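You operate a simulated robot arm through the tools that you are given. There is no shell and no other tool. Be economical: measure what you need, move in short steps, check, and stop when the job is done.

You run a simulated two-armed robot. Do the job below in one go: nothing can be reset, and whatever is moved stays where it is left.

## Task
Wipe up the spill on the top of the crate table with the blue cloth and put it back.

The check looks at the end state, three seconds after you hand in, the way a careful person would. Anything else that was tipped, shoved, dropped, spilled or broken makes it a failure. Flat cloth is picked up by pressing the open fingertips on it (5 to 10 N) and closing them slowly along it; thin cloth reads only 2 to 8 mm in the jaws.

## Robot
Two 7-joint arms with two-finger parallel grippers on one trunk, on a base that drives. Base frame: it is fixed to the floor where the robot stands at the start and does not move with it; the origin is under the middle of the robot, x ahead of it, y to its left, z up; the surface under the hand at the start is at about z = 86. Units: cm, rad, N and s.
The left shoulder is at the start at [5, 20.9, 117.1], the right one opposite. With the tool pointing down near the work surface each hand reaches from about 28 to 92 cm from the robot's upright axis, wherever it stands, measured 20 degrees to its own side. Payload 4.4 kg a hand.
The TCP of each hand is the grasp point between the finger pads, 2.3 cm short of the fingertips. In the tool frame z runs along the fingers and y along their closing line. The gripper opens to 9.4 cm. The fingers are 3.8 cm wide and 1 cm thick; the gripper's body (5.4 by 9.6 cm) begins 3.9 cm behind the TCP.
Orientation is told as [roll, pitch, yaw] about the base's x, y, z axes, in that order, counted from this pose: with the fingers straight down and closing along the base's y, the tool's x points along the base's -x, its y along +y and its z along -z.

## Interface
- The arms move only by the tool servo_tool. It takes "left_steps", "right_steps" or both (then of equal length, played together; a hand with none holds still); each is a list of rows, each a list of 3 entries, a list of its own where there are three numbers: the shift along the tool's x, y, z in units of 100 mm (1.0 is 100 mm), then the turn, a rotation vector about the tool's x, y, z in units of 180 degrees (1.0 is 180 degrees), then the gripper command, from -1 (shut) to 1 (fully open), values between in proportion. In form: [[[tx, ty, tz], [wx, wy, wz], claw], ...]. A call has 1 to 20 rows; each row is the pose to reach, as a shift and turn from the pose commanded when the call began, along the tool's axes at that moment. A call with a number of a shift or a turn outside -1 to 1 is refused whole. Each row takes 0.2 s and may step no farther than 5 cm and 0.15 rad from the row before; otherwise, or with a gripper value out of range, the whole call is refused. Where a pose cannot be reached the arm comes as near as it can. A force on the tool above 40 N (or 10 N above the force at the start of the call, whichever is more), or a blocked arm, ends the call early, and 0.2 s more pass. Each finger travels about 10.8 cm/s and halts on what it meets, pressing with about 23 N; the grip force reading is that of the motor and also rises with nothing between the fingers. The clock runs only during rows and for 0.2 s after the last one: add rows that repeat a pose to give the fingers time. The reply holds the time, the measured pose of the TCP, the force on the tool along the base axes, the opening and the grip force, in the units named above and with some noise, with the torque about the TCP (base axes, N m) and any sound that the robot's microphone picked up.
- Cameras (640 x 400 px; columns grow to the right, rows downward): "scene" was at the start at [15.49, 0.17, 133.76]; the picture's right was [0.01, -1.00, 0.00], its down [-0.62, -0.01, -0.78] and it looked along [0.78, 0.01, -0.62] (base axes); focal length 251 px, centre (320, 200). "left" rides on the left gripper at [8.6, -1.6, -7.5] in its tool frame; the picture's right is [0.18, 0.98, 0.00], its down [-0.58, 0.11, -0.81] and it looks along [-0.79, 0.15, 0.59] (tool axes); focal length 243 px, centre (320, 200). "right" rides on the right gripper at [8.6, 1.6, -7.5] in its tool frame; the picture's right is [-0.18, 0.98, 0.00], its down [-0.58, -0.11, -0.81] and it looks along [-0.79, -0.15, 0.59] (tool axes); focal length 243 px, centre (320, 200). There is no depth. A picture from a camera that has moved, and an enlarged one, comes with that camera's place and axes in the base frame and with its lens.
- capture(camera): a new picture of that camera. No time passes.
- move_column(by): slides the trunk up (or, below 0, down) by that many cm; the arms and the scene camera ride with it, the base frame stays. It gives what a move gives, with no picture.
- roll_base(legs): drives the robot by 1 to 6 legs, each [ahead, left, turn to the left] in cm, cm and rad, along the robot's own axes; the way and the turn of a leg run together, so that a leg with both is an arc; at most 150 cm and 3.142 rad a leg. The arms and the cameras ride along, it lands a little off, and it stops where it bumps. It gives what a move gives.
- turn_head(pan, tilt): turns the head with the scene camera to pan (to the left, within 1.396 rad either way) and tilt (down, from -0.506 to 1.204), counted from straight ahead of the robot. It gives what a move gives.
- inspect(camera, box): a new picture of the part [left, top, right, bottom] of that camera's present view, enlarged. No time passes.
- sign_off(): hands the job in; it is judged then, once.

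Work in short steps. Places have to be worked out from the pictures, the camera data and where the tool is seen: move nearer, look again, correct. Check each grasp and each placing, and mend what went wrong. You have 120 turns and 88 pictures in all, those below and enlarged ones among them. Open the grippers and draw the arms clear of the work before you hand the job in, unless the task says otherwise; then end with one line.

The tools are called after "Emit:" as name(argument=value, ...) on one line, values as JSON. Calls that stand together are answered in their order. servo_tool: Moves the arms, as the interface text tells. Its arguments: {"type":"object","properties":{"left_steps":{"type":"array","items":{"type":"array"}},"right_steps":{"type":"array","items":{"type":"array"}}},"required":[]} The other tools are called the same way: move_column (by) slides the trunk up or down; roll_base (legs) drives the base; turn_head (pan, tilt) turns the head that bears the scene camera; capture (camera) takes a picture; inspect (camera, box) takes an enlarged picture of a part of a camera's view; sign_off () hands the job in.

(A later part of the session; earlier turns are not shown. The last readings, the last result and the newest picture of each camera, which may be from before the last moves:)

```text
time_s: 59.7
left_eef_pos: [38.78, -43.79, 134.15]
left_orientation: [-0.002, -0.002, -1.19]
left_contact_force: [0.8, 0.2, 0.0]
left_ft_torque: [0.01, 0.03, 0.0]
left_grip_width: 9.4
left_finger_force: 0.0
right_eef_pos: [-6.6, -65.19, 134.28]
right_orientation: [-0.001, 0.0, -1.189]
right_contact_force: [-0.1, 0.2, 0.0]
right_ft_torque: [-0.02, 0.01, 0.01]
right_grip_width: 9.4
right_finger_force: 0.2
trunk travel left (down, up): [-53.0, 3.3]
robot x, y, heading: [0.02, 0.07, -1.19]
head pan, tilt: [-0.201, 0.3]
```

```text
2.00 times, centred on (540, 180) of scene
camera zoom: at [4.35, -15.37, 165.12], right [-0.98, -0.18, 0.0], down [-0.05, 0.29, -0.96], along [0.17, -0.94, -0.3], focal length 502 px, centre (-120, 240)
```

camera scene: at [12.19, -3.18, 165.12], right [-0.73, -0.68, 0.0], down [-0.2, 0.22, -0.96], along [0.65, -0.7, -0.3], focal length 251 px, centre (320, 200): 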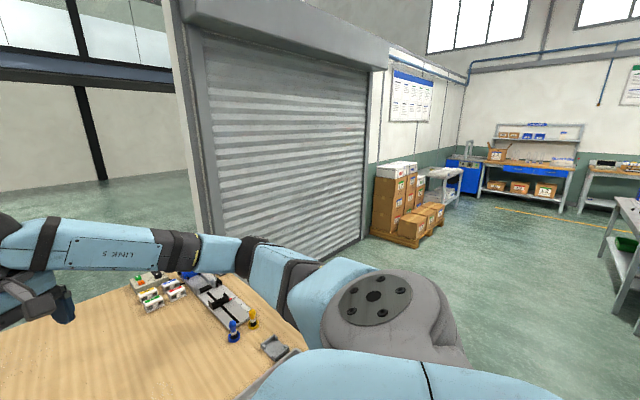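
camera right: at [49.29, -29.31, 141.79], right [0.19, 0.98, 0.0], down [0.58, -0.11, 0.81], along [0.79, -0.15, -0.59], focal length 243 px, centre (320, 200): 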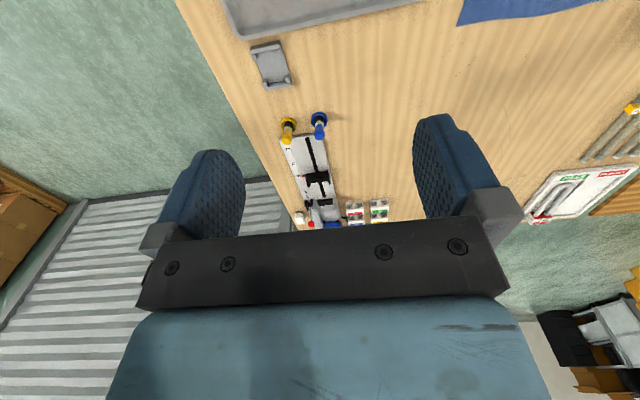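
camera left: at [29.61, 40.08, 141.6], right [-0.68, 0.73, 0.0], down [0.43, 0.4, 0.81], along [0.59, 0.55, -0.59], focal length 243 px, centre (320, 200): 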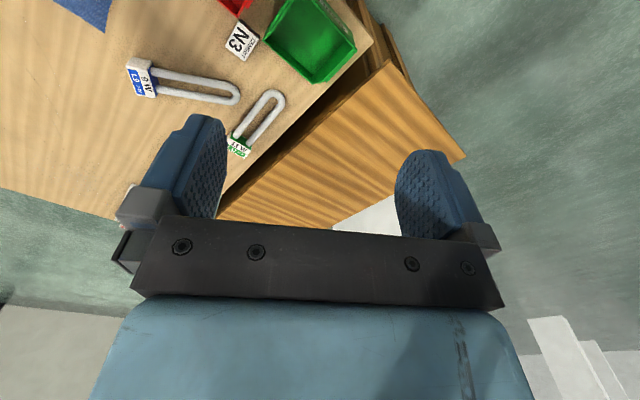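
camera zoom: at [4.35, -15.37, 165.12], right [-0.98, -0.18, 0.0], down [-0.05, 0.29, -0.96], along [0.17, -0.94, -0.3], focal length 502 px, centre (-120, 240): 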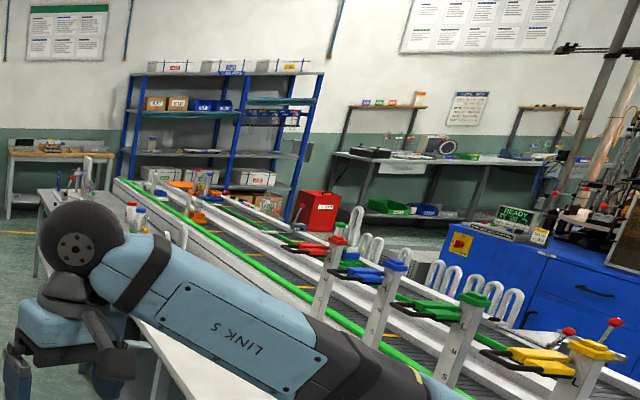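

The rest is background and a rail blocks the slatted table, so the bench with the crates beneath is the crate table. A faint ring-like patch was seen near [88,-12] on it; I go back and look closely.

Emit:
roll_base(legs=[[0, 0, 1.19]])

Emit:
move_column(by=-28)

Emit:
turn_head(pan=-0.15, tilt=0.55)

Emit:
inspect(camera="scene", box=[270, 160, 370, 230])

Emit:
capture(camera="scene")

```text
time_s: 63.1
left_eef_pos: [54.73, 20.8, 134.17]
left_orientation: [0.001, -0.002, 0.023]
left_contact_force: [0.5, 0.3, -0.2]
left_ft_torque: [-0.03, -0.02, -0.02]
left_grip_width: 9.37
left_finger_force: 0.0
right_eef_pos: [58.85, -29.16, 134.42]
right_orientation: [0.001, -0.001, 0.021]
right_contact_force: [-0.1, 0.2, -0.6]
right_ft_torque: [0.01, 0.0, -0.01]
right_grip_width: 9.4
right_finger_force: 0.1
trunk travel left (down, up): [-53.0, 3.3]
robot x, y, heading: [-0.3, 0.19, 0.017]
head pan, tilt: [-0.201, 0.3]
```

```text
time_s: 65.9
left_eef_pos: [54.64, 20.86, 106.08]
left_orientation: [0.001, -0.001, 0.023]
left_contact_force: [-0.1, 0.0, -0.7]
left_ft_torque: [0.01, -0.01, -0.01]
left_grip_width: 9.43
left_finger_force: 0.0
right_eef_pos: [58.72, -29.23, 106.37]
right_orientation: [-0.001, 0.0, 0.022]
right_contact_force: [-0.9, 1.1, 0.5]
right_ft_torque: [0.0, 0.04, 0.03]
right_grip_width: 9.4
right_finger_force: 0.1
trunk travel left (down, up): [-25.0, 31.3]
robot x, y, heading: [-0.15, -0.04, 0.019]
head pan, tilt: [-0.201, 0.3]
```

```text
time_s: 66.7
left_eef_pos: [54.68, 20.75, 106.0]
left_orientation: [0.001, -0.003, 0.023]
left_contact_force: [0.3, 1.3, -0.2]
left_ft_torque: [-0.02, -0.03, 0.01]
left_grip_width: 9.37
left_finger_force: 0.1
right_eef_pos: [58.66, -29.18, 106.23]
right_orientation: [-0.002, 0.0, 0.021]
right_contact_force: [0.6, 0.3, 0.2]
right_ft_torque: [-0.02, 0.0, 0.02]
right_grip_width: 9.4
right_finger_force: 0.0
trunk travel left (down, up): [-25.0, 31.3]
robot x, y, heading: [0.06, 0.08, 0.021]
head pan, tilt: [-0.15, 0.55]
```

```text
5.71 times, centred on (320, 195) of scene
camera zoom: at [15.81, -0.94, 134.83], right [-0.13, -0.99, 0.0], down [-0.52, 0.07, -0.85], along [0.85, -0.11, -0.52], focal length 1434 px, centre (320, 229)
```

zoom: 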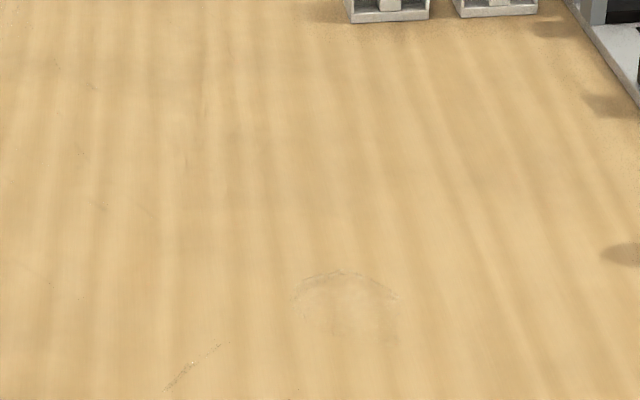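

```text
50 pictures are left
camera scene: at [15.81, -0.94, 134.83], right [-0.13, -0.99, 0.0], down [-0.52, 0.07, -0.85], along [0.85, -0.11, -0.52], focal length 251 px, centre (320, 200)
```

scene: 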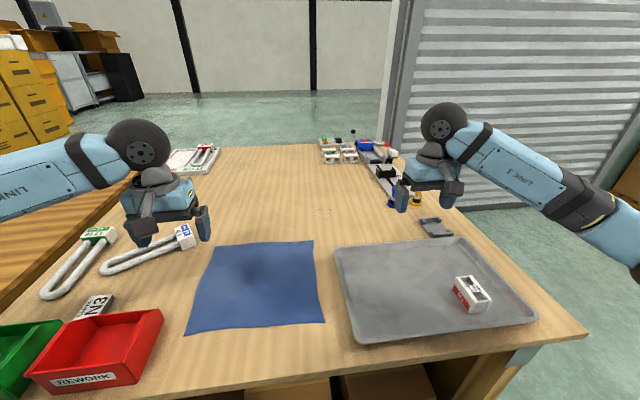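

A faint ring-shaped mark about 6 cm wide shows near [87,-12]. I bring the right hand camera over it.

Emit:
servo_tool(right_steps=[[[0, 0.4, 0], [0, 0, 0], 1], [[0, 0.8, 0], [0, 0, 0], 1], [[0, 1.0, 0.2], [0, 0, 0], 1]])

Emit:
servo_tool(right_steps=[[[-0.3, 0.3, 0.2], [0, 0, 0], 1], [[-0.6, 0.6, 0.3], [0, 0, 0], 1], [[-0.6, 0.6, 0.3], [0, 0, 0], 1]])

Emit:
capture(camera="right")

```text
time_s: 67.5
left_eef_pos: [54.66, 20.73, 105.97]
left_orientation: [-0.001, -0.001, 0.022]
left_contact_force: [0.4, 0.7, -0.1]
left_ft_torque: [0.0, 0.02, 0.03]
left_grip_width: 9.4
left_finger_force: 0.1
right_eef_pos: [58.33, -19.19, 104.41]
right_orientation: [0.0, 0.001, 0.022]
right_contact_force: [-0.5, 0.1, 0.0]
right_ft_torque: [0.01, -0.02, 0.02]
right_grip_width: 9.39
right_finger_force: 0.0
trunk travel left (down, up): [-25.0, 31.3]
robot x, y, heading: [-0.26, 0.08, 0.019]
head pan, tilt: [-0.15, 0.55]
```

```text
time_s: 68.3
left_eef_pos: [54.72, 20.78, 106.11]
left_orientation: [0.001, -0.003, 0.021]
left_contact_force: [0.6, 0.0, 0.4]
left_ft_torque: [0.04, 0.02, -0.03]
left_grip_width: 9.39
left_finger_force: 0.0
right_eef_pos: [64.34, -13.34, 101.45]
right_orientation: [-0.002, 0.001, 0.022]
right_contact_force: [-0.2, 1.3, 0.5]
right_ft_torque: [0.02, -0.01, 0.0]
right_grip_width: 9.39
right_finger_force: 0.0
trunk travel left (down, up): [-25.0, 31.3]
robot x, y, heading: [0.23, -0.05, 0.019]
head pan, tilt: [-0.15, 0.55]
```

```text
49 pictures are left
camera right: at [55.77, -11.97, 108.85], right [0.16, 0.99, 0.0], down [0.58, -0.1, 0.81], along [0.8, -0.13, -0.59], focal length 243 px, centre (320, 200)
```

right: 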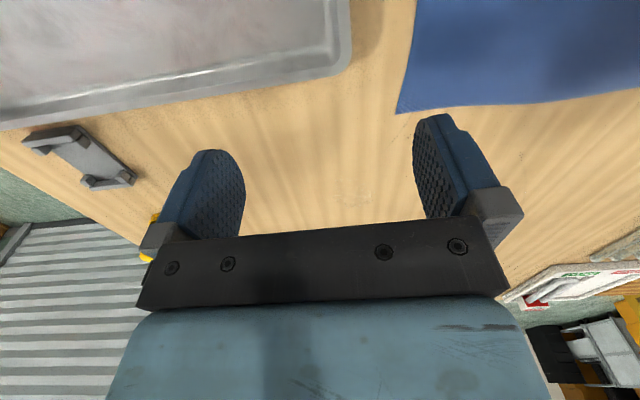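

The mark shows at (350,198); I enlarge it.

Emit:
inspect(camera="right", box=[280, 140, 420, 230])

```text
4.44 times, centred on (350, 185) of right
camera zoom: at [55.77, -11.97, 108.85], right [0.16, 0.99, 0.0], down [0.58, -0.1, 0.81], along [0.8, -0.13, -0.59], focal length 1078 px, centre (187, 267)
```

zoom: 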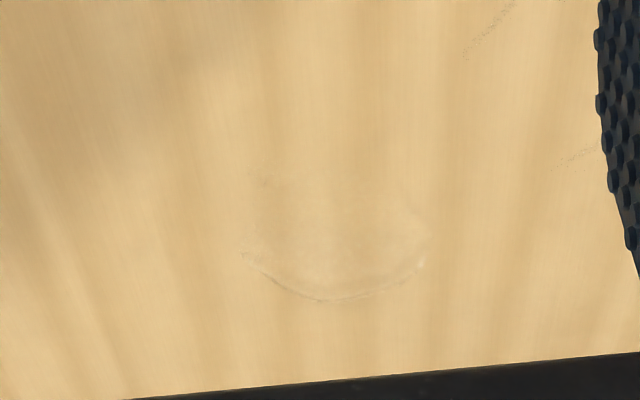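

It is a clear puddle with a glinting rim, about 7 cm across, centred near [86,-12]. The cloth covers about x 47–73, y -6–22. Before planning the wipe I test the right hand's reach above the spill.

Emit:
servo_tool(right_steps=[[[-0.5, 0, 0], [0, 0, 0], 1], [[-1.0, 0, 0], [0, 0, 0], 1]])

Emit:
servo_tool(right_steps=[[[-0.5, 0, 0.2], [0, 0, 0], 1], [[-1.0, 0, 0.6], [0, 0, 0], 1], [[-1.0, 0, 0.9], [0, 0, 0], 1]])

Emit:
servo_tool(right_steps=[[[-0.4, 0, 0], [0, 0, 0], 1], [[-0.8, 0, 0], [0, 0, 0], 1], [[-0.8, 0, 0], [0, 0, 0], 1]])

Emit:
capture(camera="scene")

```text
time_s: 68.9
left_eef_pos: [54.64, 20.76, 105.98]
left_orientation: [0.001, -0.002, 0.022]
left_contact_force: [-0.8, 0.0, 0.6]
left_ft_torque: [0.01, -0.04, 0.01]
left_grip_width: 9.4
left_finger_force: 0.1
right_eef_pos: [74.13, -13.04, 101.25]
right_orientation: [0.001, -0.001, 0.021]
right_contact_force: [-0.2, 0.2, -0.2]
right_ft_torque: [0.01, -0.01, 0.0]
right_grip_width: 9.39
right_finger_force: 0.1
trunk travel left (down, up): [-25.0, 31.3]
robot x, y, heading: [0.56, -0.18, 0.02]
head pan, tilt: [-0.15, 0.55]
```

```text
refused: row 1 steps farther than a row can; nothing moved
```

```text
time_s: 69.7
left_eef_pos: [54.57, 20.57, 106.13]
left_orientation: [0.003, -0.001, 0.021]
left_contact_force: [0.2, 0.2, 0.7]
left_ft_torque: [0.0, -0.03, 0.0]
left_grip_width: 9.42
left_finger_force: 0.0
right_eef_pos: [82.4, -13.03, 101.43]
right_orientation: [0.0, 0.001, 0.021]
right_contact_force: [-0.2, 0.0, -0.4]
right_ft_torque: [-0.01, 0.03, 0.01]
right_grip_width: 9.41
right_finger_force: 0.1
trunk travel left (down, up): [-25.0, 31.3]
robot x, y, heading: [0.23, 0.03, 0.026]
head pan, tilt: [-0.15, 0.55]
```

```text
47 pictures are left
camera scene: at [15.78, -1.03, 134.83], right [-0.13, -0.99, 0.0], down [-0.52, 0.07, -0.85], along [0.85, -0.11, -0.52], focal length 251 px, centre (320, 200)
```

scene: 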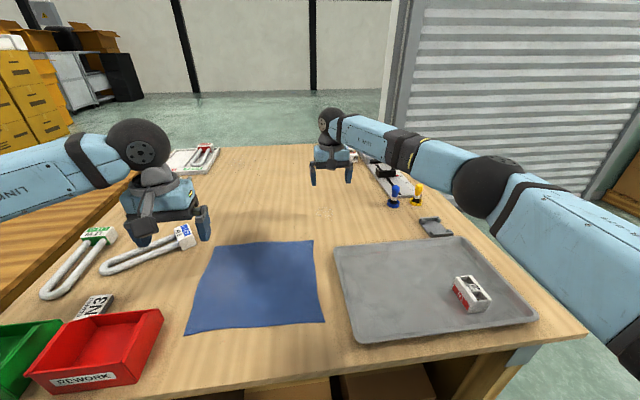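

The hand is at [82.4,-13,101.4]; I test forward to x≈92 at lower height (still clear of the table).

Emit:
servo_tool(right_steps=[[[-0.4, 0, 0.3], [0, 0, 0], 1], [[-0.8, 0, 0.6], [0, 0, 0], 1], [[-1.0, 0, 0.8], [0, 0, 0], 1], [[-1.0, 0, 0.8], [0, 0, 0], 1]])

```text
time_s: 70.7
left_eef_pos: [54.57, 20.67, 106.1]
left_orientation: [0.001, -0.005, 0.022]
left_contact_force: [0.5, -0.1, 0.3]
left_ft_torque: [-0.02, 0.0, 0.04]
left_grip_width: 9.38
left_finger_force: 0.1
right_eef_pos: [85.53, -11.78, 94.2]
right_orientation: [0.002, 0.001, 0.021]
right_contact_force: [0.5, -0.9, 0.4]
right_ft_torque: [0.04, -0.03, -0.03]
right_grip_width: 9.43
right_finger_force: 0.0
right hand out of reach, approached as far as the arm can: row 1, 2, 3, 4
trunk travel left (down, up): [-25.0, 31.3]
robot x, y, heading: [-0.12, 0.13, 0.021]
head pan, tilt: [-0.15, 0.55]
```

Reach ends at x≈85.5. I check the clearance between my base and the bench by looking down before driving nearer.

Emit:
servo_tool(right_steps=[[[0.0, 0, -0.3], [0, 0, 0], 1], [[0.5, 0, -0.5], [0, 0, 0], 1], [[0.9, 0, -0.7], [0, 0, 0], 1], [[0.9, 0, -0.7], [0, 0, 0], 1]])

Emit:
turn_head(pan=0.0, tilt=1.2)

Emit:
capture(camera="scene")

```text
refused: row 2 steps farther than a row can; nothing moved
```

```text
time_s: 71.7
left_eef_pos: [54.49, 20.73, 106.06]
left_orientation: [0.0, -0.001, 0.022]
left_contact_force: [0.5, -0.2, 0.2]
left_ft_torque: [-0.01, 0.02, 0.01]
left_grip_width: 9.41
left_finger_force: 0.1
right_eef_pos: [85.67, -11.6, 94.06]
right_orientation: [0.0, 0.003, 0.02]
right_contact_force: [0.7, -0.2, 0.5]
right_ft_torque: [-0.01, -0.01, -0.04]
right_grip_width: 9.4
right_finger_force: 0.0
trunk travel left (down, up): [-25.0, 31.3]
robot x, y, heading: [-0.16, 0.01, 0.022]
head pan, tilt: [0.0, 1.201]
```

```text
46 pictures are left
camera scene: at [12.49, 0.33, 129.92], right [0.02, -1.0, 0.0], down [-0.93, -0.02, -0.36], along [0.36, 0.01, -0.93], focal length 251 px, centre (320, 200)
```

scene: 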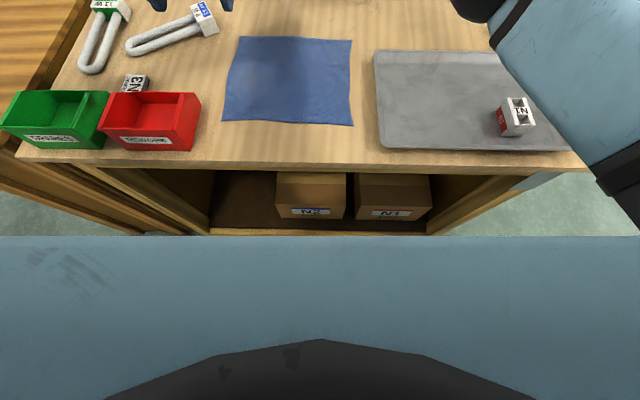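

Front clearance is unknown, but the reach is longest 20° to the hand's side, so turning the base ~0.22 rad left puts the spill in range. I lift and retract the right hand first, then turn.

Emit:
servo_tool(right_steps=[[[0.2, 0, -0.3], [0, 0, 0], 1], [[0.6, 0, -0.5], [0, 0, 0], 1], [[1.0, 0, -0.7], [0, 0, 0], 1], [[1.0, 0, -0.7], [0, 0, 0], 1]])

Emit:
roll_base(legs=[[0, 0, 0.2]])

Emit:
turn_head(pan=-0.2, tilt=0.75)

Emit:
capture(camera="scene")

```text
time_s: 72.7
left_eef_pos: [54.8, 20.64, 105.99]
left_orientation: [0.003, -0.001, 0.021]
left_contact_force: [0.3, -0.5, 0.1]
left_ft_torque: [0.04, 0.04, 0.01]
left_grip_width: 9.42
left_finger_force: 0.1
right_eef_pos: [85.24, -7.64, 101.0]
right_orientation: [0.015, -0.002, 0.02]
right_contact_force: [0.2, -1.6, -0.5]
right_ft_torque: [0.0, 0.03, 0.04]
right_grip_width: 9.37
right_finger_force: 0.1
right hand out of reach, approached as far as the arm can: row 1, 2, 3, 4
trunk travel left (down, up): [-25.0, 31.3]
robot x, y, heading: [0.02, -0.18, 0.021]
head pan, tilt: [0.0, 1.201]
```

```text
time_s: 73.9
left_eef_pos: [49.4, 31.32, 106.08]
left_orientation: [-0.001, 0.0, 0.222]
left_contact_force: [-0.3, 0.5, -0.2]
left_ft_torque: [-0.02, 0.0, -0.01]
left_grip_width: 9.41
left_finger_force: 0.1
right_eef_pos: [84.92, 9.5, 101.24]
right_orientation: [0.014, -0.004, 0.221]
right_contact_force: [-0.8, 0.7, 0.2]
right_ft_torque: [0.0, -0.04, -0.01]
right_grip_width: 9.42
right_finger_force: 0.1
trunk travel left (down, up): [-25.0, 31.3]
robot x, y, heading: [-0.06, -0.06, 0.22]
head pan, tilt: [0.0, 1.201]
```

```text
time_s: 74.8
left_eef_pos: [49.38, 31.24, 106.09]
left_orientation: [0.002, -0.001, 0.223]
left_contact_force: [-1.1, -0.4, 1.0]
left_ft_torque: [0.02, 0.01, 0.01]
left_grip_width: 9.39
left_finger_force: 0.0
right_eef_pos: [84.97, 9.56, 101.19]
right_orientation: [0.016, -0.003, 0.221]
right_contact_force: [0.1, 0.2, 0.2]
right_ft_torque: [-0.02, -0.01, 0.01]
right_grip_width: 9.38
right_finger_force: 0.0
trunk travel left (down, up): [-25.0, 31.3]
robot x, y, heading: [0.07, 0.07, 0.219]
head pan, tilt: [-0.201, 0.75]
```

```text
45 pictures are left
camera scene: at [15.02, 1.72, 133.08], right [0.02, -1.0, 0.0], down [-0.68, -0.01, -0.73], along [0.73, 0.02, -0.68], focal length 251 px, centre (320, 200)
```

scene: 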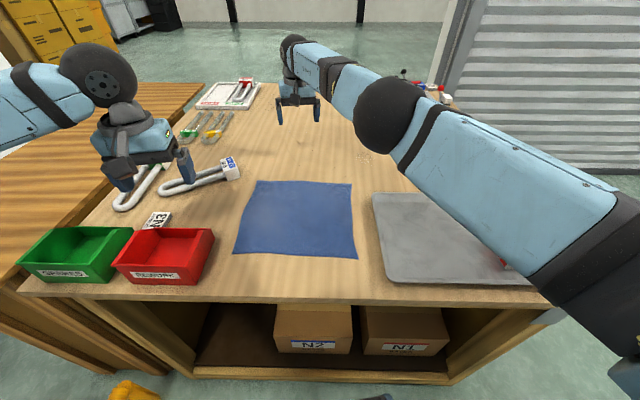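

Now I retract the right hand toward the cloth's far right corner (target about [69,-1]).

Emit:
servo_tool(right_steps=[[[0.4, 0, 0], [0, 0, 0], 1], [[0.8, 0, 0], [0, 0, 0], 1], [[1.0, 0, 0], [0, 0, 0], 1], [[1.0, 0, 0], [0, 0, 0], 1]])

```text
time_s: 75.8
left_eef_pos: [49.5, 31.2, 106.09]
left_orientation: [0.0, -0.002, 0.224]
left_contact_force: [1.2, -0.2, 0.2]
left_ft_torque: [-0.02, 0.03, -0.04]
left_grip_width: 9.41
left_finger_force: 0.1
right_eef_pos: [84.86, 9.45, 101.24]
right_orientation: [0.017, -0.004, 0.221]
right_contact_force: [0.0, 0.0, -0.1]
right_ft_torque: [-0.02, 0.02, 0.01]
right_grip_width: 9.4
right_finger_force: 0.1
right hand out of reach, approached as far as the arm can: row 1, 2, 3, 4
trunk travel left (down, up): [-25.0, 31.3]
robot x, y, heading: [-0.11, -0.13, 0.221]
head pan, tilt: [-0.201, 0.75]
```

The arm seems stuck stretched out (singular). I nudge it with a sideways and upward move to free the elbow.

Emit:
servo_tool(right_steps=[[[0, -0.3, -0.3], [0, 0, 0], 1], [[0.0, -0.6, -0.6], [0, 0, 0], 1], [[0, -0.9, -0.9], [0, 0, 0], 1], [[0, -0.9, -0.9], [0, 0, 0], 1]])

Emit:
capture(camera="scene")

```text
time_s: 76.8
left_eef_pos: [49.43, 31.5, 105.93]
left_orientation: [-0.004, -0.001, 0.223]
left_contact_force: [0.1, 0.5, -0.2]
left_ft_torque: [-0.03, -0.02, 0.0]
left_grip_width: 9.39
left_finger_force: 0.1
right_eef_pos: [87.04, 0.8, 110.38]
right_orientation: [0.011, -0.004, 0.223]
right_contact_force: [0.7, 1.0, -0.2]
right_ft_torque: [-0.06, 0.0, -0.01]
right_grip_width: 9.38
right_finger_force: 0.1
right hand out of reach, approached as far as the arm can: row 1, 2
trunk travel left (down, up): [-25.0, 31.3]
robot x, y, heading: [0.16, 0.22, 0.221]
head pan, tilt: [-0.201, 0.75]
```

```text
44 pictures are left
camera scene: at [14.95, 2.09, 133.09], right [0.02, -1.0, 0.0], down [-0.68, -0.02, -0.73], along [0.73, 0.01, -0.68], focal length 251 px, centre (320, 200)
```

scene: 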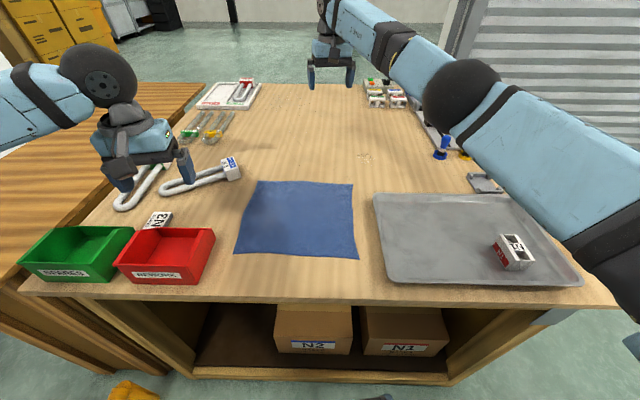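

Freed: it is at [87,0.8,110.4] and reachable again. I retract.

Emit:
servo_tool(right_steps=[[[0.3, -0.1, 0], [0, 0, 0], 1], [[0.6, -0.2, 0], [0, 0, 0], 1], [[1.0, -0.3, 0], [0, 0, 0], 1], [[1.0, -0.3, 0], [0, 0, 0], 1]])

```text
time_s: 77.8
left_eef_pos: [49.39, 31.38, 106.11]
left_orientation: [-0.001, 0.0, 0.223]
left_contact_force: [0.5, 0.0, 0.1]
left_ft_torque: [-0.01, 0.03, 0.01]
left_grip_width: 9.4
left_finger_force: 0.1
right_eef_pos: [78.04, -4.87, 109.97]
right_orientation: [0.014, -0.002, 0.221]
right_contact_force: [0.1, -0.2, 0.4]
right_ft_torque: [-0.07, 0.03, 0.02]
right_grip_width: 9.39
right_finger_force: 0.1
trunk travel left (down, up): [-25.0, 31.3]
robot x, y, heading: [0.02, 0.15, 0.225]
head pan, tilt: [-0.201, 0.75]
```

Cloth corners recomputed: far right [72.7,-6.8], far left [73.5,21.6], near right [46.9,-6], near left [47.9,21.9]. I go above a point just inside the far right corner, [69.5,-0.5].

Emit:
servo_tool(right_steps=[[[0.24, 0.2, 0.2], [0, 0, 0], 0.06], [[0.48, 0.4, 0.5], [0, 0, 0], 0.06], [[0.735, 0.616, 0.8], [0, 0, 0], 0.06], [[0.735, 0.616, 1.0], [0, 0, 0], 0.06], [[0.735, 0.616, 1.0], [0, 0, 0], 0.06]])

Emit:
servo_tool(right_steps=[[[0, 0, 0.3], [0, 0, 0], 0.06], [[0, 0, 0.5], [0, 0, 0], 0.06], [[0, 0, 0.5], [0, 0, 0], 0.06]])

Emit:
capture(camera="right")

```text
time_s: 79.0
left_eef_pos: [49.44, 31.21, 106.04]
left_orientation: [0.0, -0.002, 0.222]
left_contact_force: [0.2, -0.2, 0.0]
left_ft_torque: [0.0, 0.04, -0.02]
left_grip_width: 9.42
left_finger_force: 0.1
right_eef_pos: [69.58, -0.53, 100.12]
right_orientation: [0.016, -0.002, 0.221]
right_contact_force: [-0.2, -0.2, 0.8]
right_ft_torque: [0.05, -0.05, 0.03]
right_grip_width: 4.98
right_finger_force: 0.0
trunk travel left (down, up): [-25.0, 31.3]
robot x, y, heading: [-0.1, 0.03, 0.224]
head pan, tilt: [-0.201, 0.75]
```

```text
time_s: 79.8
left_eef_pos: [49.4, 31.25, 106.16]
left_orientation: [0.0, -0.001, 0.221]
left_contact_force: [0.0, 0.3, -0.1]
left_ft_torque: [0.01, 0.01, -0.02]
left_grip_width: 9.39
left_finger_force: 0.0
right_eef_pos: [69.5, -0.22, 95.12]
right_orientation: [0.016, -0.005, 0.221]
right_contact_force: [-0.1, 0.0, -0.7]
right_ft_torque: [0.01, 0.02, 0.03]
right_grip_width: 4.97
right_finger_force: 0.1
trunk travel left (down, up): [-25.0, 31.3]
robot x, y, heading: [0.14, -0.44, 0.223]
head pan, tilt: [-0.201, 0.75]
```

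```text
43 pictures are left
camera right: at [60.84, -0.77, 102.47], right [-0.04, 1.0, 0.02], down [0.59, 0.01, 0.81], along [0.81, 0.04, -0.59], focal length 243 px, centre (320, 200)
```

right: 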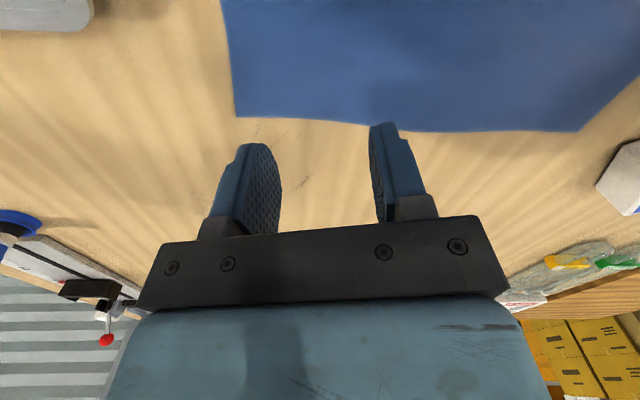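

The point below the fingers projects to about (318,80): on the cloth, 3 cm inside the far edge and 6 cm inside the right edge. I descend toward contact.

Emit:
servo_tool(right_steps=[[[0, 0, 0.3], [0, 0, 0], 0.06], [[0, 0, 0.55], [0, 0, 0], 0.06], [[0, 0, 0.62], [0, 0, 0], 0.06], [[0, 0, 0.65], [0, 0, 0], 0.06], [[0, 0, 0.65], [0, 0, 0], 0.06]])

```text
time_s: 81.0
left_eef_pos: [49.5, 31.25, 106.04]
left_orientation: [0.0, 0.0, 0.222]
left_contact_force: [1.2, 0.1, 0.3]
left_ft_torque: [0.01, 0.0, -0.04]
left_grip_width: 9.4
left_finger_force: 0.1
right_eef_pos: [69.62, -0.2, 88.45]
right_orientation: [0.017, -0.003, 0.221]
right_contact_force: [-0.2, 0.2, 0.0]
right_ft_torque: [-0.03, 0.01, -0.04]
right_grip_width: 4.99
right_finger_force: 0.0
trunk travel left (down, up): [-25.0, 31.3]
robot x, y, heading: [-0.08, -0.22, 0.222]
head pan, tilt: [-0.201, 0.75]
```

No contact yet at z=88.45; I go down by millimetres.

Emit:
servo_tool(right_steps=[[[0, 0, 0.01], [0, 0, 0], 0.06], [[0, 0, 0.02], [0, 0, 0], 0.06], [[0, 0, 0.03], [0, 0, 0], 0.06], [[0, 0, 0.03], [0, 0, 0], 0.06]])

```text
time_s: 82.0
left_eef_pos: [49.31, 31.36, 106.16]
left_orientation: [0.0, -0.004, 0.221]
left_contact_force: [0.7, 0.6, -0.2]
left_ft_torque: [0.03, -0.03, -0.02]
left_grip_width: 9.4
left_finger_force: 0.0
right_eef_pos: [69.62, -0.2, 88.34]
right_orientation: [0.016, -0.007, 0.222]
right_contact_force: [0.5, -0.6, 14.2]
right_ft_torque: [-0.44, -0.14, 0.02]
right_grip_width: 4.99
right_finger_force: 0.0
trunk travel left (down, up): [-25.0, 31.3]
robot x, y, heading: [-0.06, -0.15, 0.22]
head pan, tilt: [-0.201, 0.75]
```

14 N, on mostly one finger because of a 0.016 rad roll. I ease off 1 mm, level the roll, and close slowly.

Emit:
servo_tool(right_steps=[[[0, 0, -0.01], [0.005, 0, 0], 0.06], [[0, 0, -0.01], [0.005, 0, 0], 0.06]])

```text
time_s: 82.6
left_eef_pos: [49.3, 31.23, 106.03]
left_orientation: [0.001, -0.001, 0.222]
left_contact_force: [0.8, 0.1, -0.8]
left_ft_torque: [0.01, 0.01, 0.0]
left_grip_width: 9.39
left_finger_force: 0.0
right_eef_pos: [69.38, -0.17, 88.52]
right_orientation: [-0.003, -0.005, 0.221]
right_contact_force: [1.6, 2.7, 10.1]
right_ft_torque: [0.01, -0.08, 0.04]
right_grip_width: 4.91
right_finger_force: 0.1
trunk travel left (down, up): [-25.0, 31.3]
robot x, y, heading: [0.02, -0.14, 0.219]
head pan, tilt: [-0.201, 0.75]
```

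Level, 10 N. Now I close slowly.

Emit:
servo_tool(right_steps=[[[0, 0, 0], [0, 0, 0], -0.05], [[0, 0, 0], [0, 0, 0], -0.16], [[0, 0, 0], [0, 0, 0], -0.27], [[0, 0, 0], [0, 0, 0], -0.38], [[0, 0, 0], [0, 0, 0], -0.49], [[0, 0, 0], [0, 0, 0], -0.6], [[0, 0, 0], [0, 0, 0], -0.7], [[0, 0, 0], [0, 0, 0], -0.8], [[0, 0, 0], [0, 0, 0], -0.9], [[0, 0, 0], [0, 0, 0], -1], [[0, 0, 0], [0, 0, 0], -1], [[0, 0, 0], [0, 0, 0], -1]])

Emit:
servo_tool(right_steps=[[[0, 0, -0.1], [0, 0, 0], -1], [[0, 0, -0.25], [0, 0, 0], -1], [[0, 0, -0.25], [0, 0, 0], -1]])

Emit:
capture(camera="right")

```text
time_s: 85.2
left_eef_pos: [49.36, 31.22, 106.05]
left_orientation: [-0.001, -0.004, 0.221]
left_contact_force: [0.4, 0.7, -0.3]
left_ft_torque: [0.05, 0.0, -0.02]
left_grip_width: 9.4
left_finger_force: 0.0
right_eef_pos: [69.49, -0.16, 88.45]
right_orientation: [0.0, -0.005, 0.221]
right_contact_force: [0.0, -1.1, 10.0]
right_ft_torque: [-0.07, -0.01, -0.01]
right_grip_width: 0.26
right_finger_force: 23.1
trunk travel left (down, up): [-25.0, 31.3]
robot x, y, heading: [0.06, -0.05, 0.219]
head pan, tilt: [-0.201, 0.75]
```

```text
time_s: 86.0
left_eef_pos: [49.42, 31.16, 106.08]
left_orientation: [0.0, -0.003, 0.222]
left_contact_force: [0.0, -0.2, 0.3]
left_ft_torque: [0.01, -0.03, -0.01]
left_grip_width: 9.42
left_finger_force: 0.0
right_eef_pos: [69.74, -0.28, 90.73]
right_orientation: [0.0, -0.003, 0.223]
right_contact_force: [0.0, -0.5, 0.1]
right_ft_torque: [0.01, 0.0, 0.01]
right_grip_width: 0.25
right_finger_force: 23.5
trunk travel left (down, up): [-25.0, 31.3]
robot x, y, heading: [-0.22, -0.25, 0.22]
head pan, tilt: [-0.201, 0.75]
```

```text
42 pictures are left
camera right: at [60.89, -0.66, 98.19], right [-0.04, 1.0, 0.0], down [0.59, 0.02, 0.81], along [0.81, 0.03, -0.59], focal length 243 px, centre (320, 200)
```

right: 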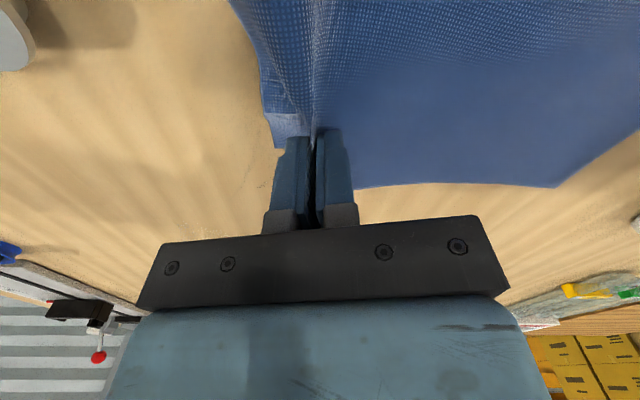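

The cloth is held (0.25 cm). I drag it slowly toward the spill, half of the way first, and check.

Emit:
servo_tool(right_steps=[[[-0.19, -0.1, 0], [0, 0, 0], -1], [[-0.4, -0.25, 0], [0, 0, 0], -1], [[-0.6, -0.4, 0], [0, 0, 0], -1], [[-0.8, -0.55, 0], [0, 0, 0], -1], [[-0.8, -0.55, 0], [0, 0, 0], -1]])

Emit:
capture(camera="scene")

```text
time_s: 87.2
left_eef_pos: [49.43, 31.26, 106.11]
left_orientation: [-0.001, -0.002, 0.222]
left_contact_force: [0.0, -0.2, 0.6]
left_ft_torque: [-0.02, 0.03, 0.01]
left_grip_width: 9.37
left_finger_force: 0.0
right_eef_pos: [78.57, -3.93, 90.89]
right_orientation: [-0.002, -0.003, 0.222]
right_contact_force: [0.0, 0.5, -0.2]
right_ft_torque: [0.02, -0.02, -0.03]
right_grip_width: 0.24
right_finger_force: 23.1
trunk travel left (down, up): [-25.0, 31.3]
robot x, y, heading: [-0.05, -0.14, 0.22]
head pan, tilt: [-0.201, 0.75]
```

```text
41 pictures are left
camera scene: at [15.01, 1.72, 133.09], right [0.02, -1.0, 0.0], down [-0.68, -0.01, -0.73], along [0.73, 0.02, -0.68], focal length 251 px, centre (320, 200)
```

scene: 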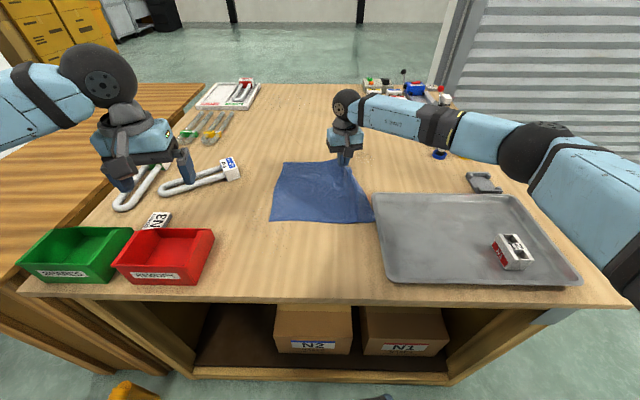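

The cloth follows flat. I continue to [88,-11] above the spill.

Emit:
servo_tool(right_steps=[[[-0.3, -0.05, 0], [0, 0, 0], -1], [[-0.55, -0.2, 0], [0, 0, 0], -1], [[-0.7, -0.4, 0], [0, 0, 0], -1], [[-0.76, -0.65, 0], [0, 0, 0], -1], [[-0.76, -0.9, 0], [0, 0, 0], -1], [[-0.76, -0.9, 0], [0, 0, 0], -1]])

Emit:
capture(camera="scene")

Emit:
capture(camera="right")

```text
time_s: 88.6
left_eef_pos: [49.46, 31.15, 106.03]
left_orientation: [0.0, -0.001, 0.222]
left_contact_force: [-0.9, 0.5, 0.0]
left_ft_torque: [-0.02, -0.01, 0.0]
left_grip_width: 9.4
left_finger_force: 0.1
right_eef_pos: [87.91, -11.0, 91.0]
right_orientation: [-0.001, -0.005, 0.222]
right_contact_force: [-0.9, -0.1, 0.1]
right_ft_torque: [-0.02, -0.01, -0.02]
right_grip_width: 0.23
right_finger_force: 23.0
trunk travel left (down, up): [-25.0, 31.3]
robot x, y, heading: [0.01, -0.22, 0.219]
head pan, tilt: [-0.201, 0.75]
```

```text
40 pictures are left
camera scene: at [15.02, 1.77, 133.09], right [0.02, -1.0, 0.0], down [-0.68, -0.02, -0.73], along [0.73, 0.02, -0.68], focal length 251 px, centre (320, 200)
```

scene: 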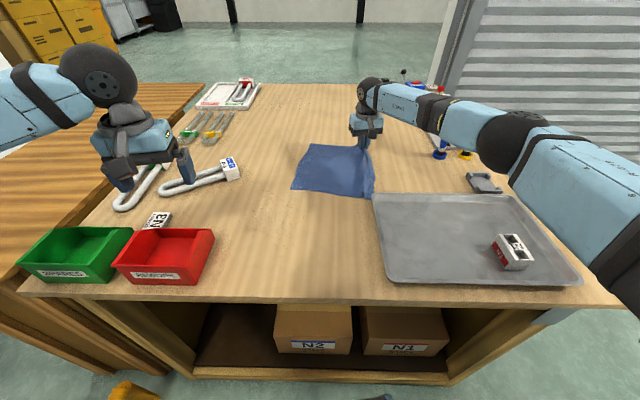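

```text
39 pictures are left
camera right: at [79.13, -11.31, 98.27], right [-0.04, 1.0, 0.0], down [0.59, 0.02, 0.81], along [0.81, 0.03, -0.59], focal length 243 px, centre (320, 200)
```

right: 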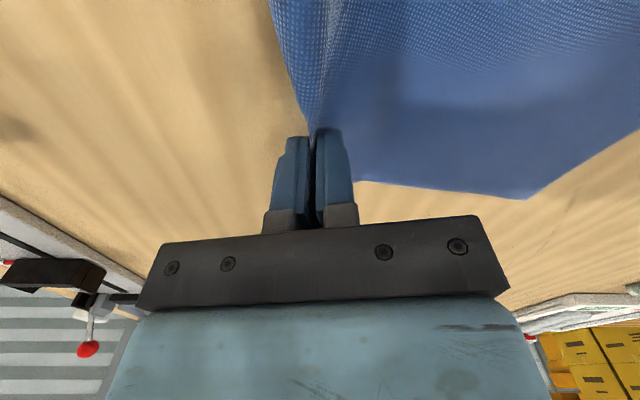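

The cloth covers the puddle except a bit on its right. I lower to press lightly, then rub across it.

Emit:
servo_tool(right_steps=[[[0, 0, 0.12], [0, 0, 0], -1], [[0, 0, 0.22], [0, 0, 0], -1], [[0, 0, 0.25], [0, 0, 0], -1], [[0, 0, 0.26], [0, 0, 0], -1], [[0, 0, 0.26], [0, 0, 0], -1]])

```text
time_s: 89.8
left_eef_pos: [49.27, 31.26, 106.21]
left_orientation: [-0.001, -0.002, 0.223]
left_contact_force: [0.6, 0.4, -0.3]
left_ft_torque: [0.02, 0.0, 0.01]
left_grip_width: 9.39
left_finger_force: 0.0
right_eef_pos: [87.85, -10.91, 88.58]
right_orientation: [-0.002, -0.007, 0.221]
right_contact_force: [6.4, -0.6, 17.5]
right_ft_torque: [0.02, -0.02, 0.0]
right_grip_width: 0.24
right_finger_force: 23.2
trunk travel left (down, up): [-25.0, 31.3]
robot x, y, heading: [-0.39, 0.08, 0.223]
head pan, tilt: [-0.201, 0.75]
```

17 N, a bit firm; I ease 1 mm and rub right and back in strokes.

Emit:
servo_tool(right_steps=[[[0, 0, -0.01], [0, 0, 0], -1], [[0.04, -0.2, -0.01], [0, 0, 0], -1], [[0.09, -0.4, -0.01], [0, 0, 0], -1], [[0.13, -0.58, -0.01], [0, 0, 0], -1], [[0.3, -0.55, -0.01], [0, 0, 0], -1], [[0.27, -0.35, -0.01], [0, 0, 0], -1], [[0.24, -0.15, -0.01], [0, 0, 0], -1], [[0.2, 0.05, -0.01], [0, 0, 0], -1], [[0.4, 0.05, -0.01], [0, 0, 0], -1], [[0.44, -0.15, -0.01], [0, 0, 0], -1], [[0.48, -0.35, -0.01], [0, 0, 0], -1], [[0.52, -0.55, -0.01], [0, 0, 0], -1], [[0.52, -0.55, -0.01], [0, 0, 0], -1]])

Emit:
capture(camera="right")

Emit:
capture(camera="scene")

```text
time_s: 92.6
left_eef_pos: [49.37, 31.3, 106.13]
left_orientation: [-0.001, -0.004, 0.221]
left_contact_force: [0.0, -0.2, 0.1]
left_ft_torque: [-0.01, 0.0, 0.01]
left_grip_width: 9.4
left_finger_force: 0.1
right_eef_pos: [84.13, -17.36, 88.55]
right_orientation: [-0.002, -0.005, 0.223]
right_contact_force: [-2.0, 4.3, 13.8]
right_ft_torque: [0.1, 0.17, -0.02]
right_grip_width: 0.26
right_finger_force: 23.5
trunk travel left (down, up): [-25.0, 31.3]
robot x, y, heading: [0.06, 0.09, 0.224]
head pan, tilt: [-0.201, 0.75]
```

```text
38 pictures are left
camera right: at [75.29, -17.79, 95.96], right [-0.04, 1.0, 0.0], down [0.59, 0.02, 0.81], along [0.81, 0.03, -0.59], focal length 243 px, centre (320, 200)
```

right: 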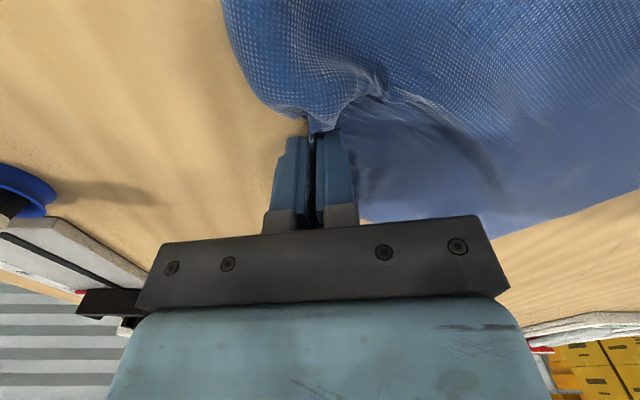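

```text
37 pictures are left
camera scene: at [14.82, 1.82, 133.12], right [0.02, -1.0, 0.0], down [-0.68, -0.02, -0.73], along [0.73, 0.02, -0.68], focal length 251 px, centre (320, 200)
```

scene: 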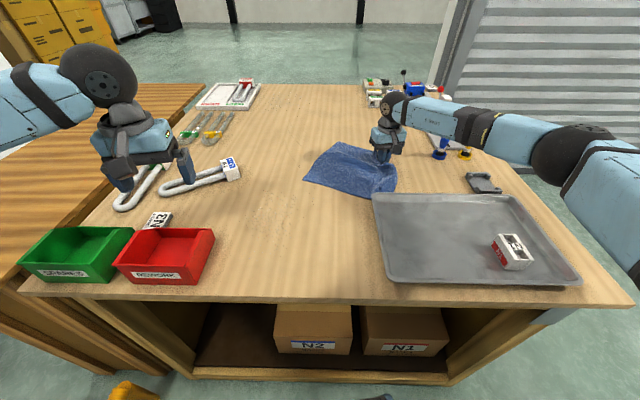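

The cloth now covers the whole patch. I do another set of strokes over x 82–90, y -17 to -8.

Emit:
servo_tool(right_steps=[[[-0.3, -0.07, 0], [0, 0, 0], -1], [[-0.58, -0.13, 0], [0, 0, 0], -1], [[-0.65, 0.16, 0], [0, 0, 0], -1], [[-0.72, 0.45, 0], [0, 0, 0], -1], [[-0.78, 0.74, 0], [0, 0, 0], -1], [[-0.4, 0.83, 0], [0, 0, 0], -1], [[-0.33, 0.55, 0], [0, 0, 0], -1], [[-0.26, 0.25, 0], [0, 0, 0], -1], [[-0.2, -0.04, 0], [0, 0, 0], -1], [[0.0, 0.0, 0], [0, 0, 0], -1], [[0.19, 0.04, 0], [0, 0, 0], -1], [[0.12, 0.34, 0], [0, 0, 0], -1], [[0.05, 0.64, 0], [0, 0, 0], -1], [[0.0, 0.92, 0], [0, 0, 0], -1], [[0.0, 0.92, 0], [0, 0, 0], -1]])

Emit:
capture(camera="right")

```text
time_s: 95.8
left_eef_pos: [49.25, 31.26, 106.26]
left_orientation: [0.0, -0.004, 0.222]
left_contact_force: [0.4, 0.1, -0.6]
left_ft_torque: [-0.01, 0.03, 0.02]
left_grip_width: 9.37
left_finger_force: 0.1
right_eef_pos: [82.05, -8.62, 88.56]
right_orientation: [-0.001, -0.007, 0.222]
right_contact_force: [-0.2, -6.6, 18.4]
right_ft_torque: [-0.17, 0.15, 0.04]
right_grip_width: 0.25
right_finger_force: 22.8
trunk travel left (down, up): [-25.0, 31.3]
robot x, y, heading: [0.17, 0.06, 0.223]
head pan, tilt: [-0.201, 0.75]
```

```text
36 pictures are left
camera right: at [73.27, -8.91, 95.93], right [-0.04, 1.0, 0.0], down [0.59, 0.02, 0.81], along [0.81, 0.03, -0.59], focal length 243 px, centre (320, 200)
```

right: 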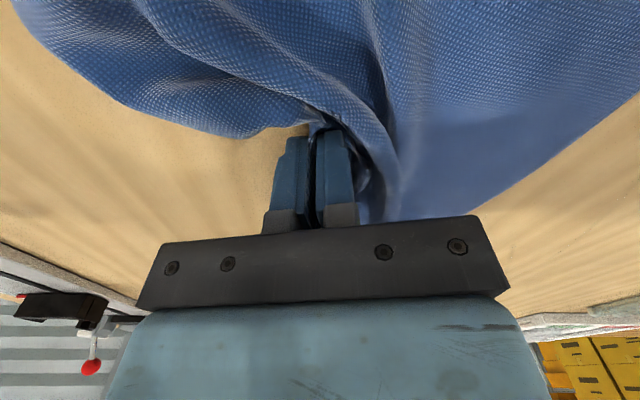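

No ring is visible where the puddle was. Next I want to return the cloth flat using both hands: right keeps the far right corner, left takes the far left corner. I look at the cloth's present shape.

Emit:
inspect(camera="scene", box=[260, 100, 440, 220])

```text
3.33 times, centred on (350, 160) of scene
camera zoom: at [14.76, 1.65, 133.13], right [0.02, -1.0, 0.0], down [-0.68, -0.01, -0.73], along [0.73, 0.02, -0.68], focal length 836 px, centre (220, 333)
```

zoom: 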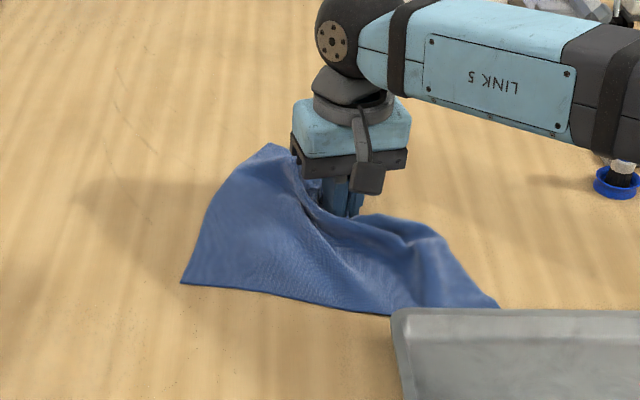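

The near edge is nearly straight (near-left corner ≈[72,7], near-right ≈[69,-21] by the tray), only the gripped corner is bunched. I move the grip out to [89.5,-16.6] to straighten the cloth (wiping once more), then release there and lift.

Emit:
servo_tool(right_steps=[[[-0.15, -0.2, -0.02], [0, 0, 0], -1], [[-0.28, -0.45, -0.02], [0, 0, 0], -1], [[-0.42, -0.7, -0.02], [0, 0, 0], -1], [[-0.555, -0.945, -0.02], [0, 0, 0], -1], [[-0.555, -0.945, -0.02], [0, 0, 0], -0.7], [[-0.555, -0.945, -0.02], [0, 0, 0], -0.4], [[-0.555, -0.945, -0.02], [0, 0, 0], -0.4], [[-0.555, -0.945, -0.2], [0, 0, 0], -0.4], [[-0.555, -0.945, -0.5], [0, 0, 0], -0.4], [[-0.555, -0.945, -0.9], [0, 0, 0], -0.4], [[-0.555, -0.945, -0.9], [0, 0, 0], -0.4]])

Emit:
inspect(camera="scene", box=[260, 80, 500, 240])

```text
time_s: 98.2
left_eef_pos: [49.61, 31.2, 105.96]
left_orientation: [0.0, -0.001, 0.221]
left_contact_force: [-0.1, 0.1, 0.4]
left_ft_torque: [0.0, 0.03, -0.01]
left_grip_width: 9.4
left_finger_force: 0.1
right_eef_pos: [89.82, -16.62, 97.39]
right_orientation: [0.0, -0.002, 0.22]
right_contact_force: [-0.4, 0.1, -0.6]
right_ft_torque: [0.0, 0.02, -0.01]
right_grip_width: 2.83
right_finger_force: 0.0
trunk travel left (down, up): [-25.0, 31.3]
robot x, y, heading: [0.3, 0.02, 0.218]
head pan, tilt: [-0.201, 0.75]
```

```text
2.50 times, centred on (380, 160) of scene
camera zoom: at [15.08, 1.7, 133.08], right [0.02, -1.0, 0.0], down [-0.68, -0.01, -0.73], along [0.73, 0.02, -0.68], focal length 627 px, centre (170, 300)
```

zoom: 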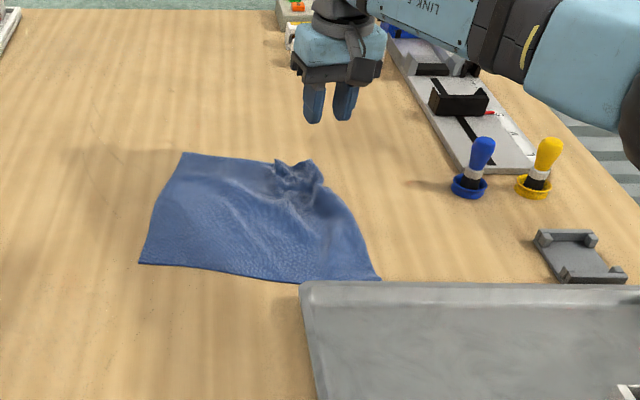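

The cloth lies nearly flat, with near corners at ≈[72,6.7] and [69.5,-21]. I raise and retract the right hand, then turn the base back to heading 0 so both hands can take the near corners.

Emit:
servo_tool(right_steps=[[[0.2, 0, -0.3], [0, 0, 0], 0.06], [[0.5, 0.05, -0.6], [0, 0, 0], 0.06], [[0.8, 0.1, -0.9], [0, 0, 0], 0.06], [[1.0, 0.2, -0.9], [0, 0, 0], 0.06], [[1.0, 0.2, -0.9], [0, 0, 0], 0.06]])

Emit:
roll_base(legs=[[0, 0, -0.22]])

Emit:
turn_head(pan=0, tilt=0.75)

Emit:
capture(camera="scene")

```text
time_s: 99.4
left_eef_pos: [49.42, 31.26, 105.94]
left_orientation: [0.0, 0.0, 0.222]
left_contact_force: [-0.7, 0.8, 0.0]
left_ft_torque: [0.0, 0.01, -0.02]
left_grip_width: 9.41
left_finger_force: 0.0
right_eef_pos: [79.31, -16.79, 106.4]
right_orientation: [-0.001, -0.004, 0.222]
right_contact_force: [0.8, 0.3, 0.3]
right_ft_torque: [-0.03, -0.02, 0.0]
right_grip_width: 4.98
right_finger_force: 0.0
trunk travel left (down, up): [-25.0, 31.3]
robot x, y, heading: [0.07, 0.02, 0.227]
head pan, tilt: [-0.201, 0.75]
```

```text
time_s: 100.6
left_eef_pos: [55.01, 19.63, 106.09]
left_orientation: [0.0, -0.003, 0.002]
left_contact_force: [0.5, -0.7, 0.8]
left_ft_torque: [0.01, 0.02, -0.01]
left_grip_width: 9.41
left_finger_force: 0.1
right_eef_pos: [73.89, -33.78, 106.33]
right_orientation: [0.0, -0.003, 0.001]
right_contact_force: [-0.2, -0.3, -0.3]
right_ft_torque: [-0.01, -0.04, -0.02]
right_grip_width: 4.98
right_finger_force: 0.1
trunk travel left (down, up): [-25.0, 31.3]
robot x, y, heading: [-0.27, 0.13, 0.003]
head pan, tilt: [-0.201, 0.75]
```

```text
time_s: 101.3
left_eef_pos: [54.99, 19.74, 106.1]
left_orientation: [-0.001, -0.002, 0.004]
left_contact_force: [0.4, -0.3, 0.7]
left_ft_torque: [-0.02, 0.0, 0.02]
left_grip_width: 9.38
left_finger_force: 0.1
right_eef_pos: [73.79, -33.59, 106.36]
right_orientation: [0.001, -0.004, 0.003]
right_contact_force: [-0.5, -0.2, -0.6]
right_ft_torque: [0.0, -0.02, 0.01]
right_grip_width: 4.98
right_finger_force: 0.0
trunk travel left (down, up): [-25.0, 31.3]
robot x, y, heading: [0.26, -0.06, 0.006]
head pan, tilt: [0.0, 0.75]
```

```text
33 pictures are left
camera scene: at [15.19, 0.11, 133.09], right [0.0, -1.0, 0.0], down [-0.68, 0.0, -0.73], along [0.73, 0.0, -0.68], focal length 251 px, centre (320, 200)
```

scene: 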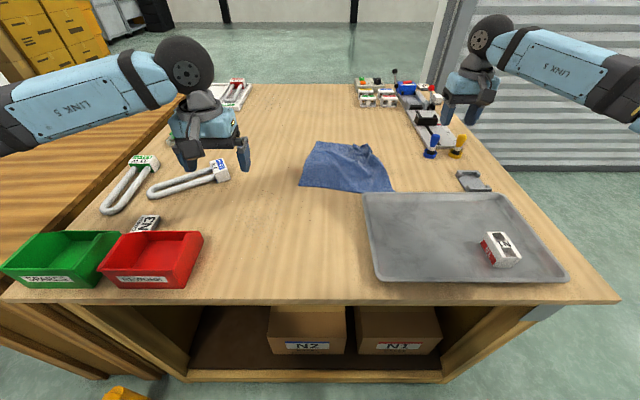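

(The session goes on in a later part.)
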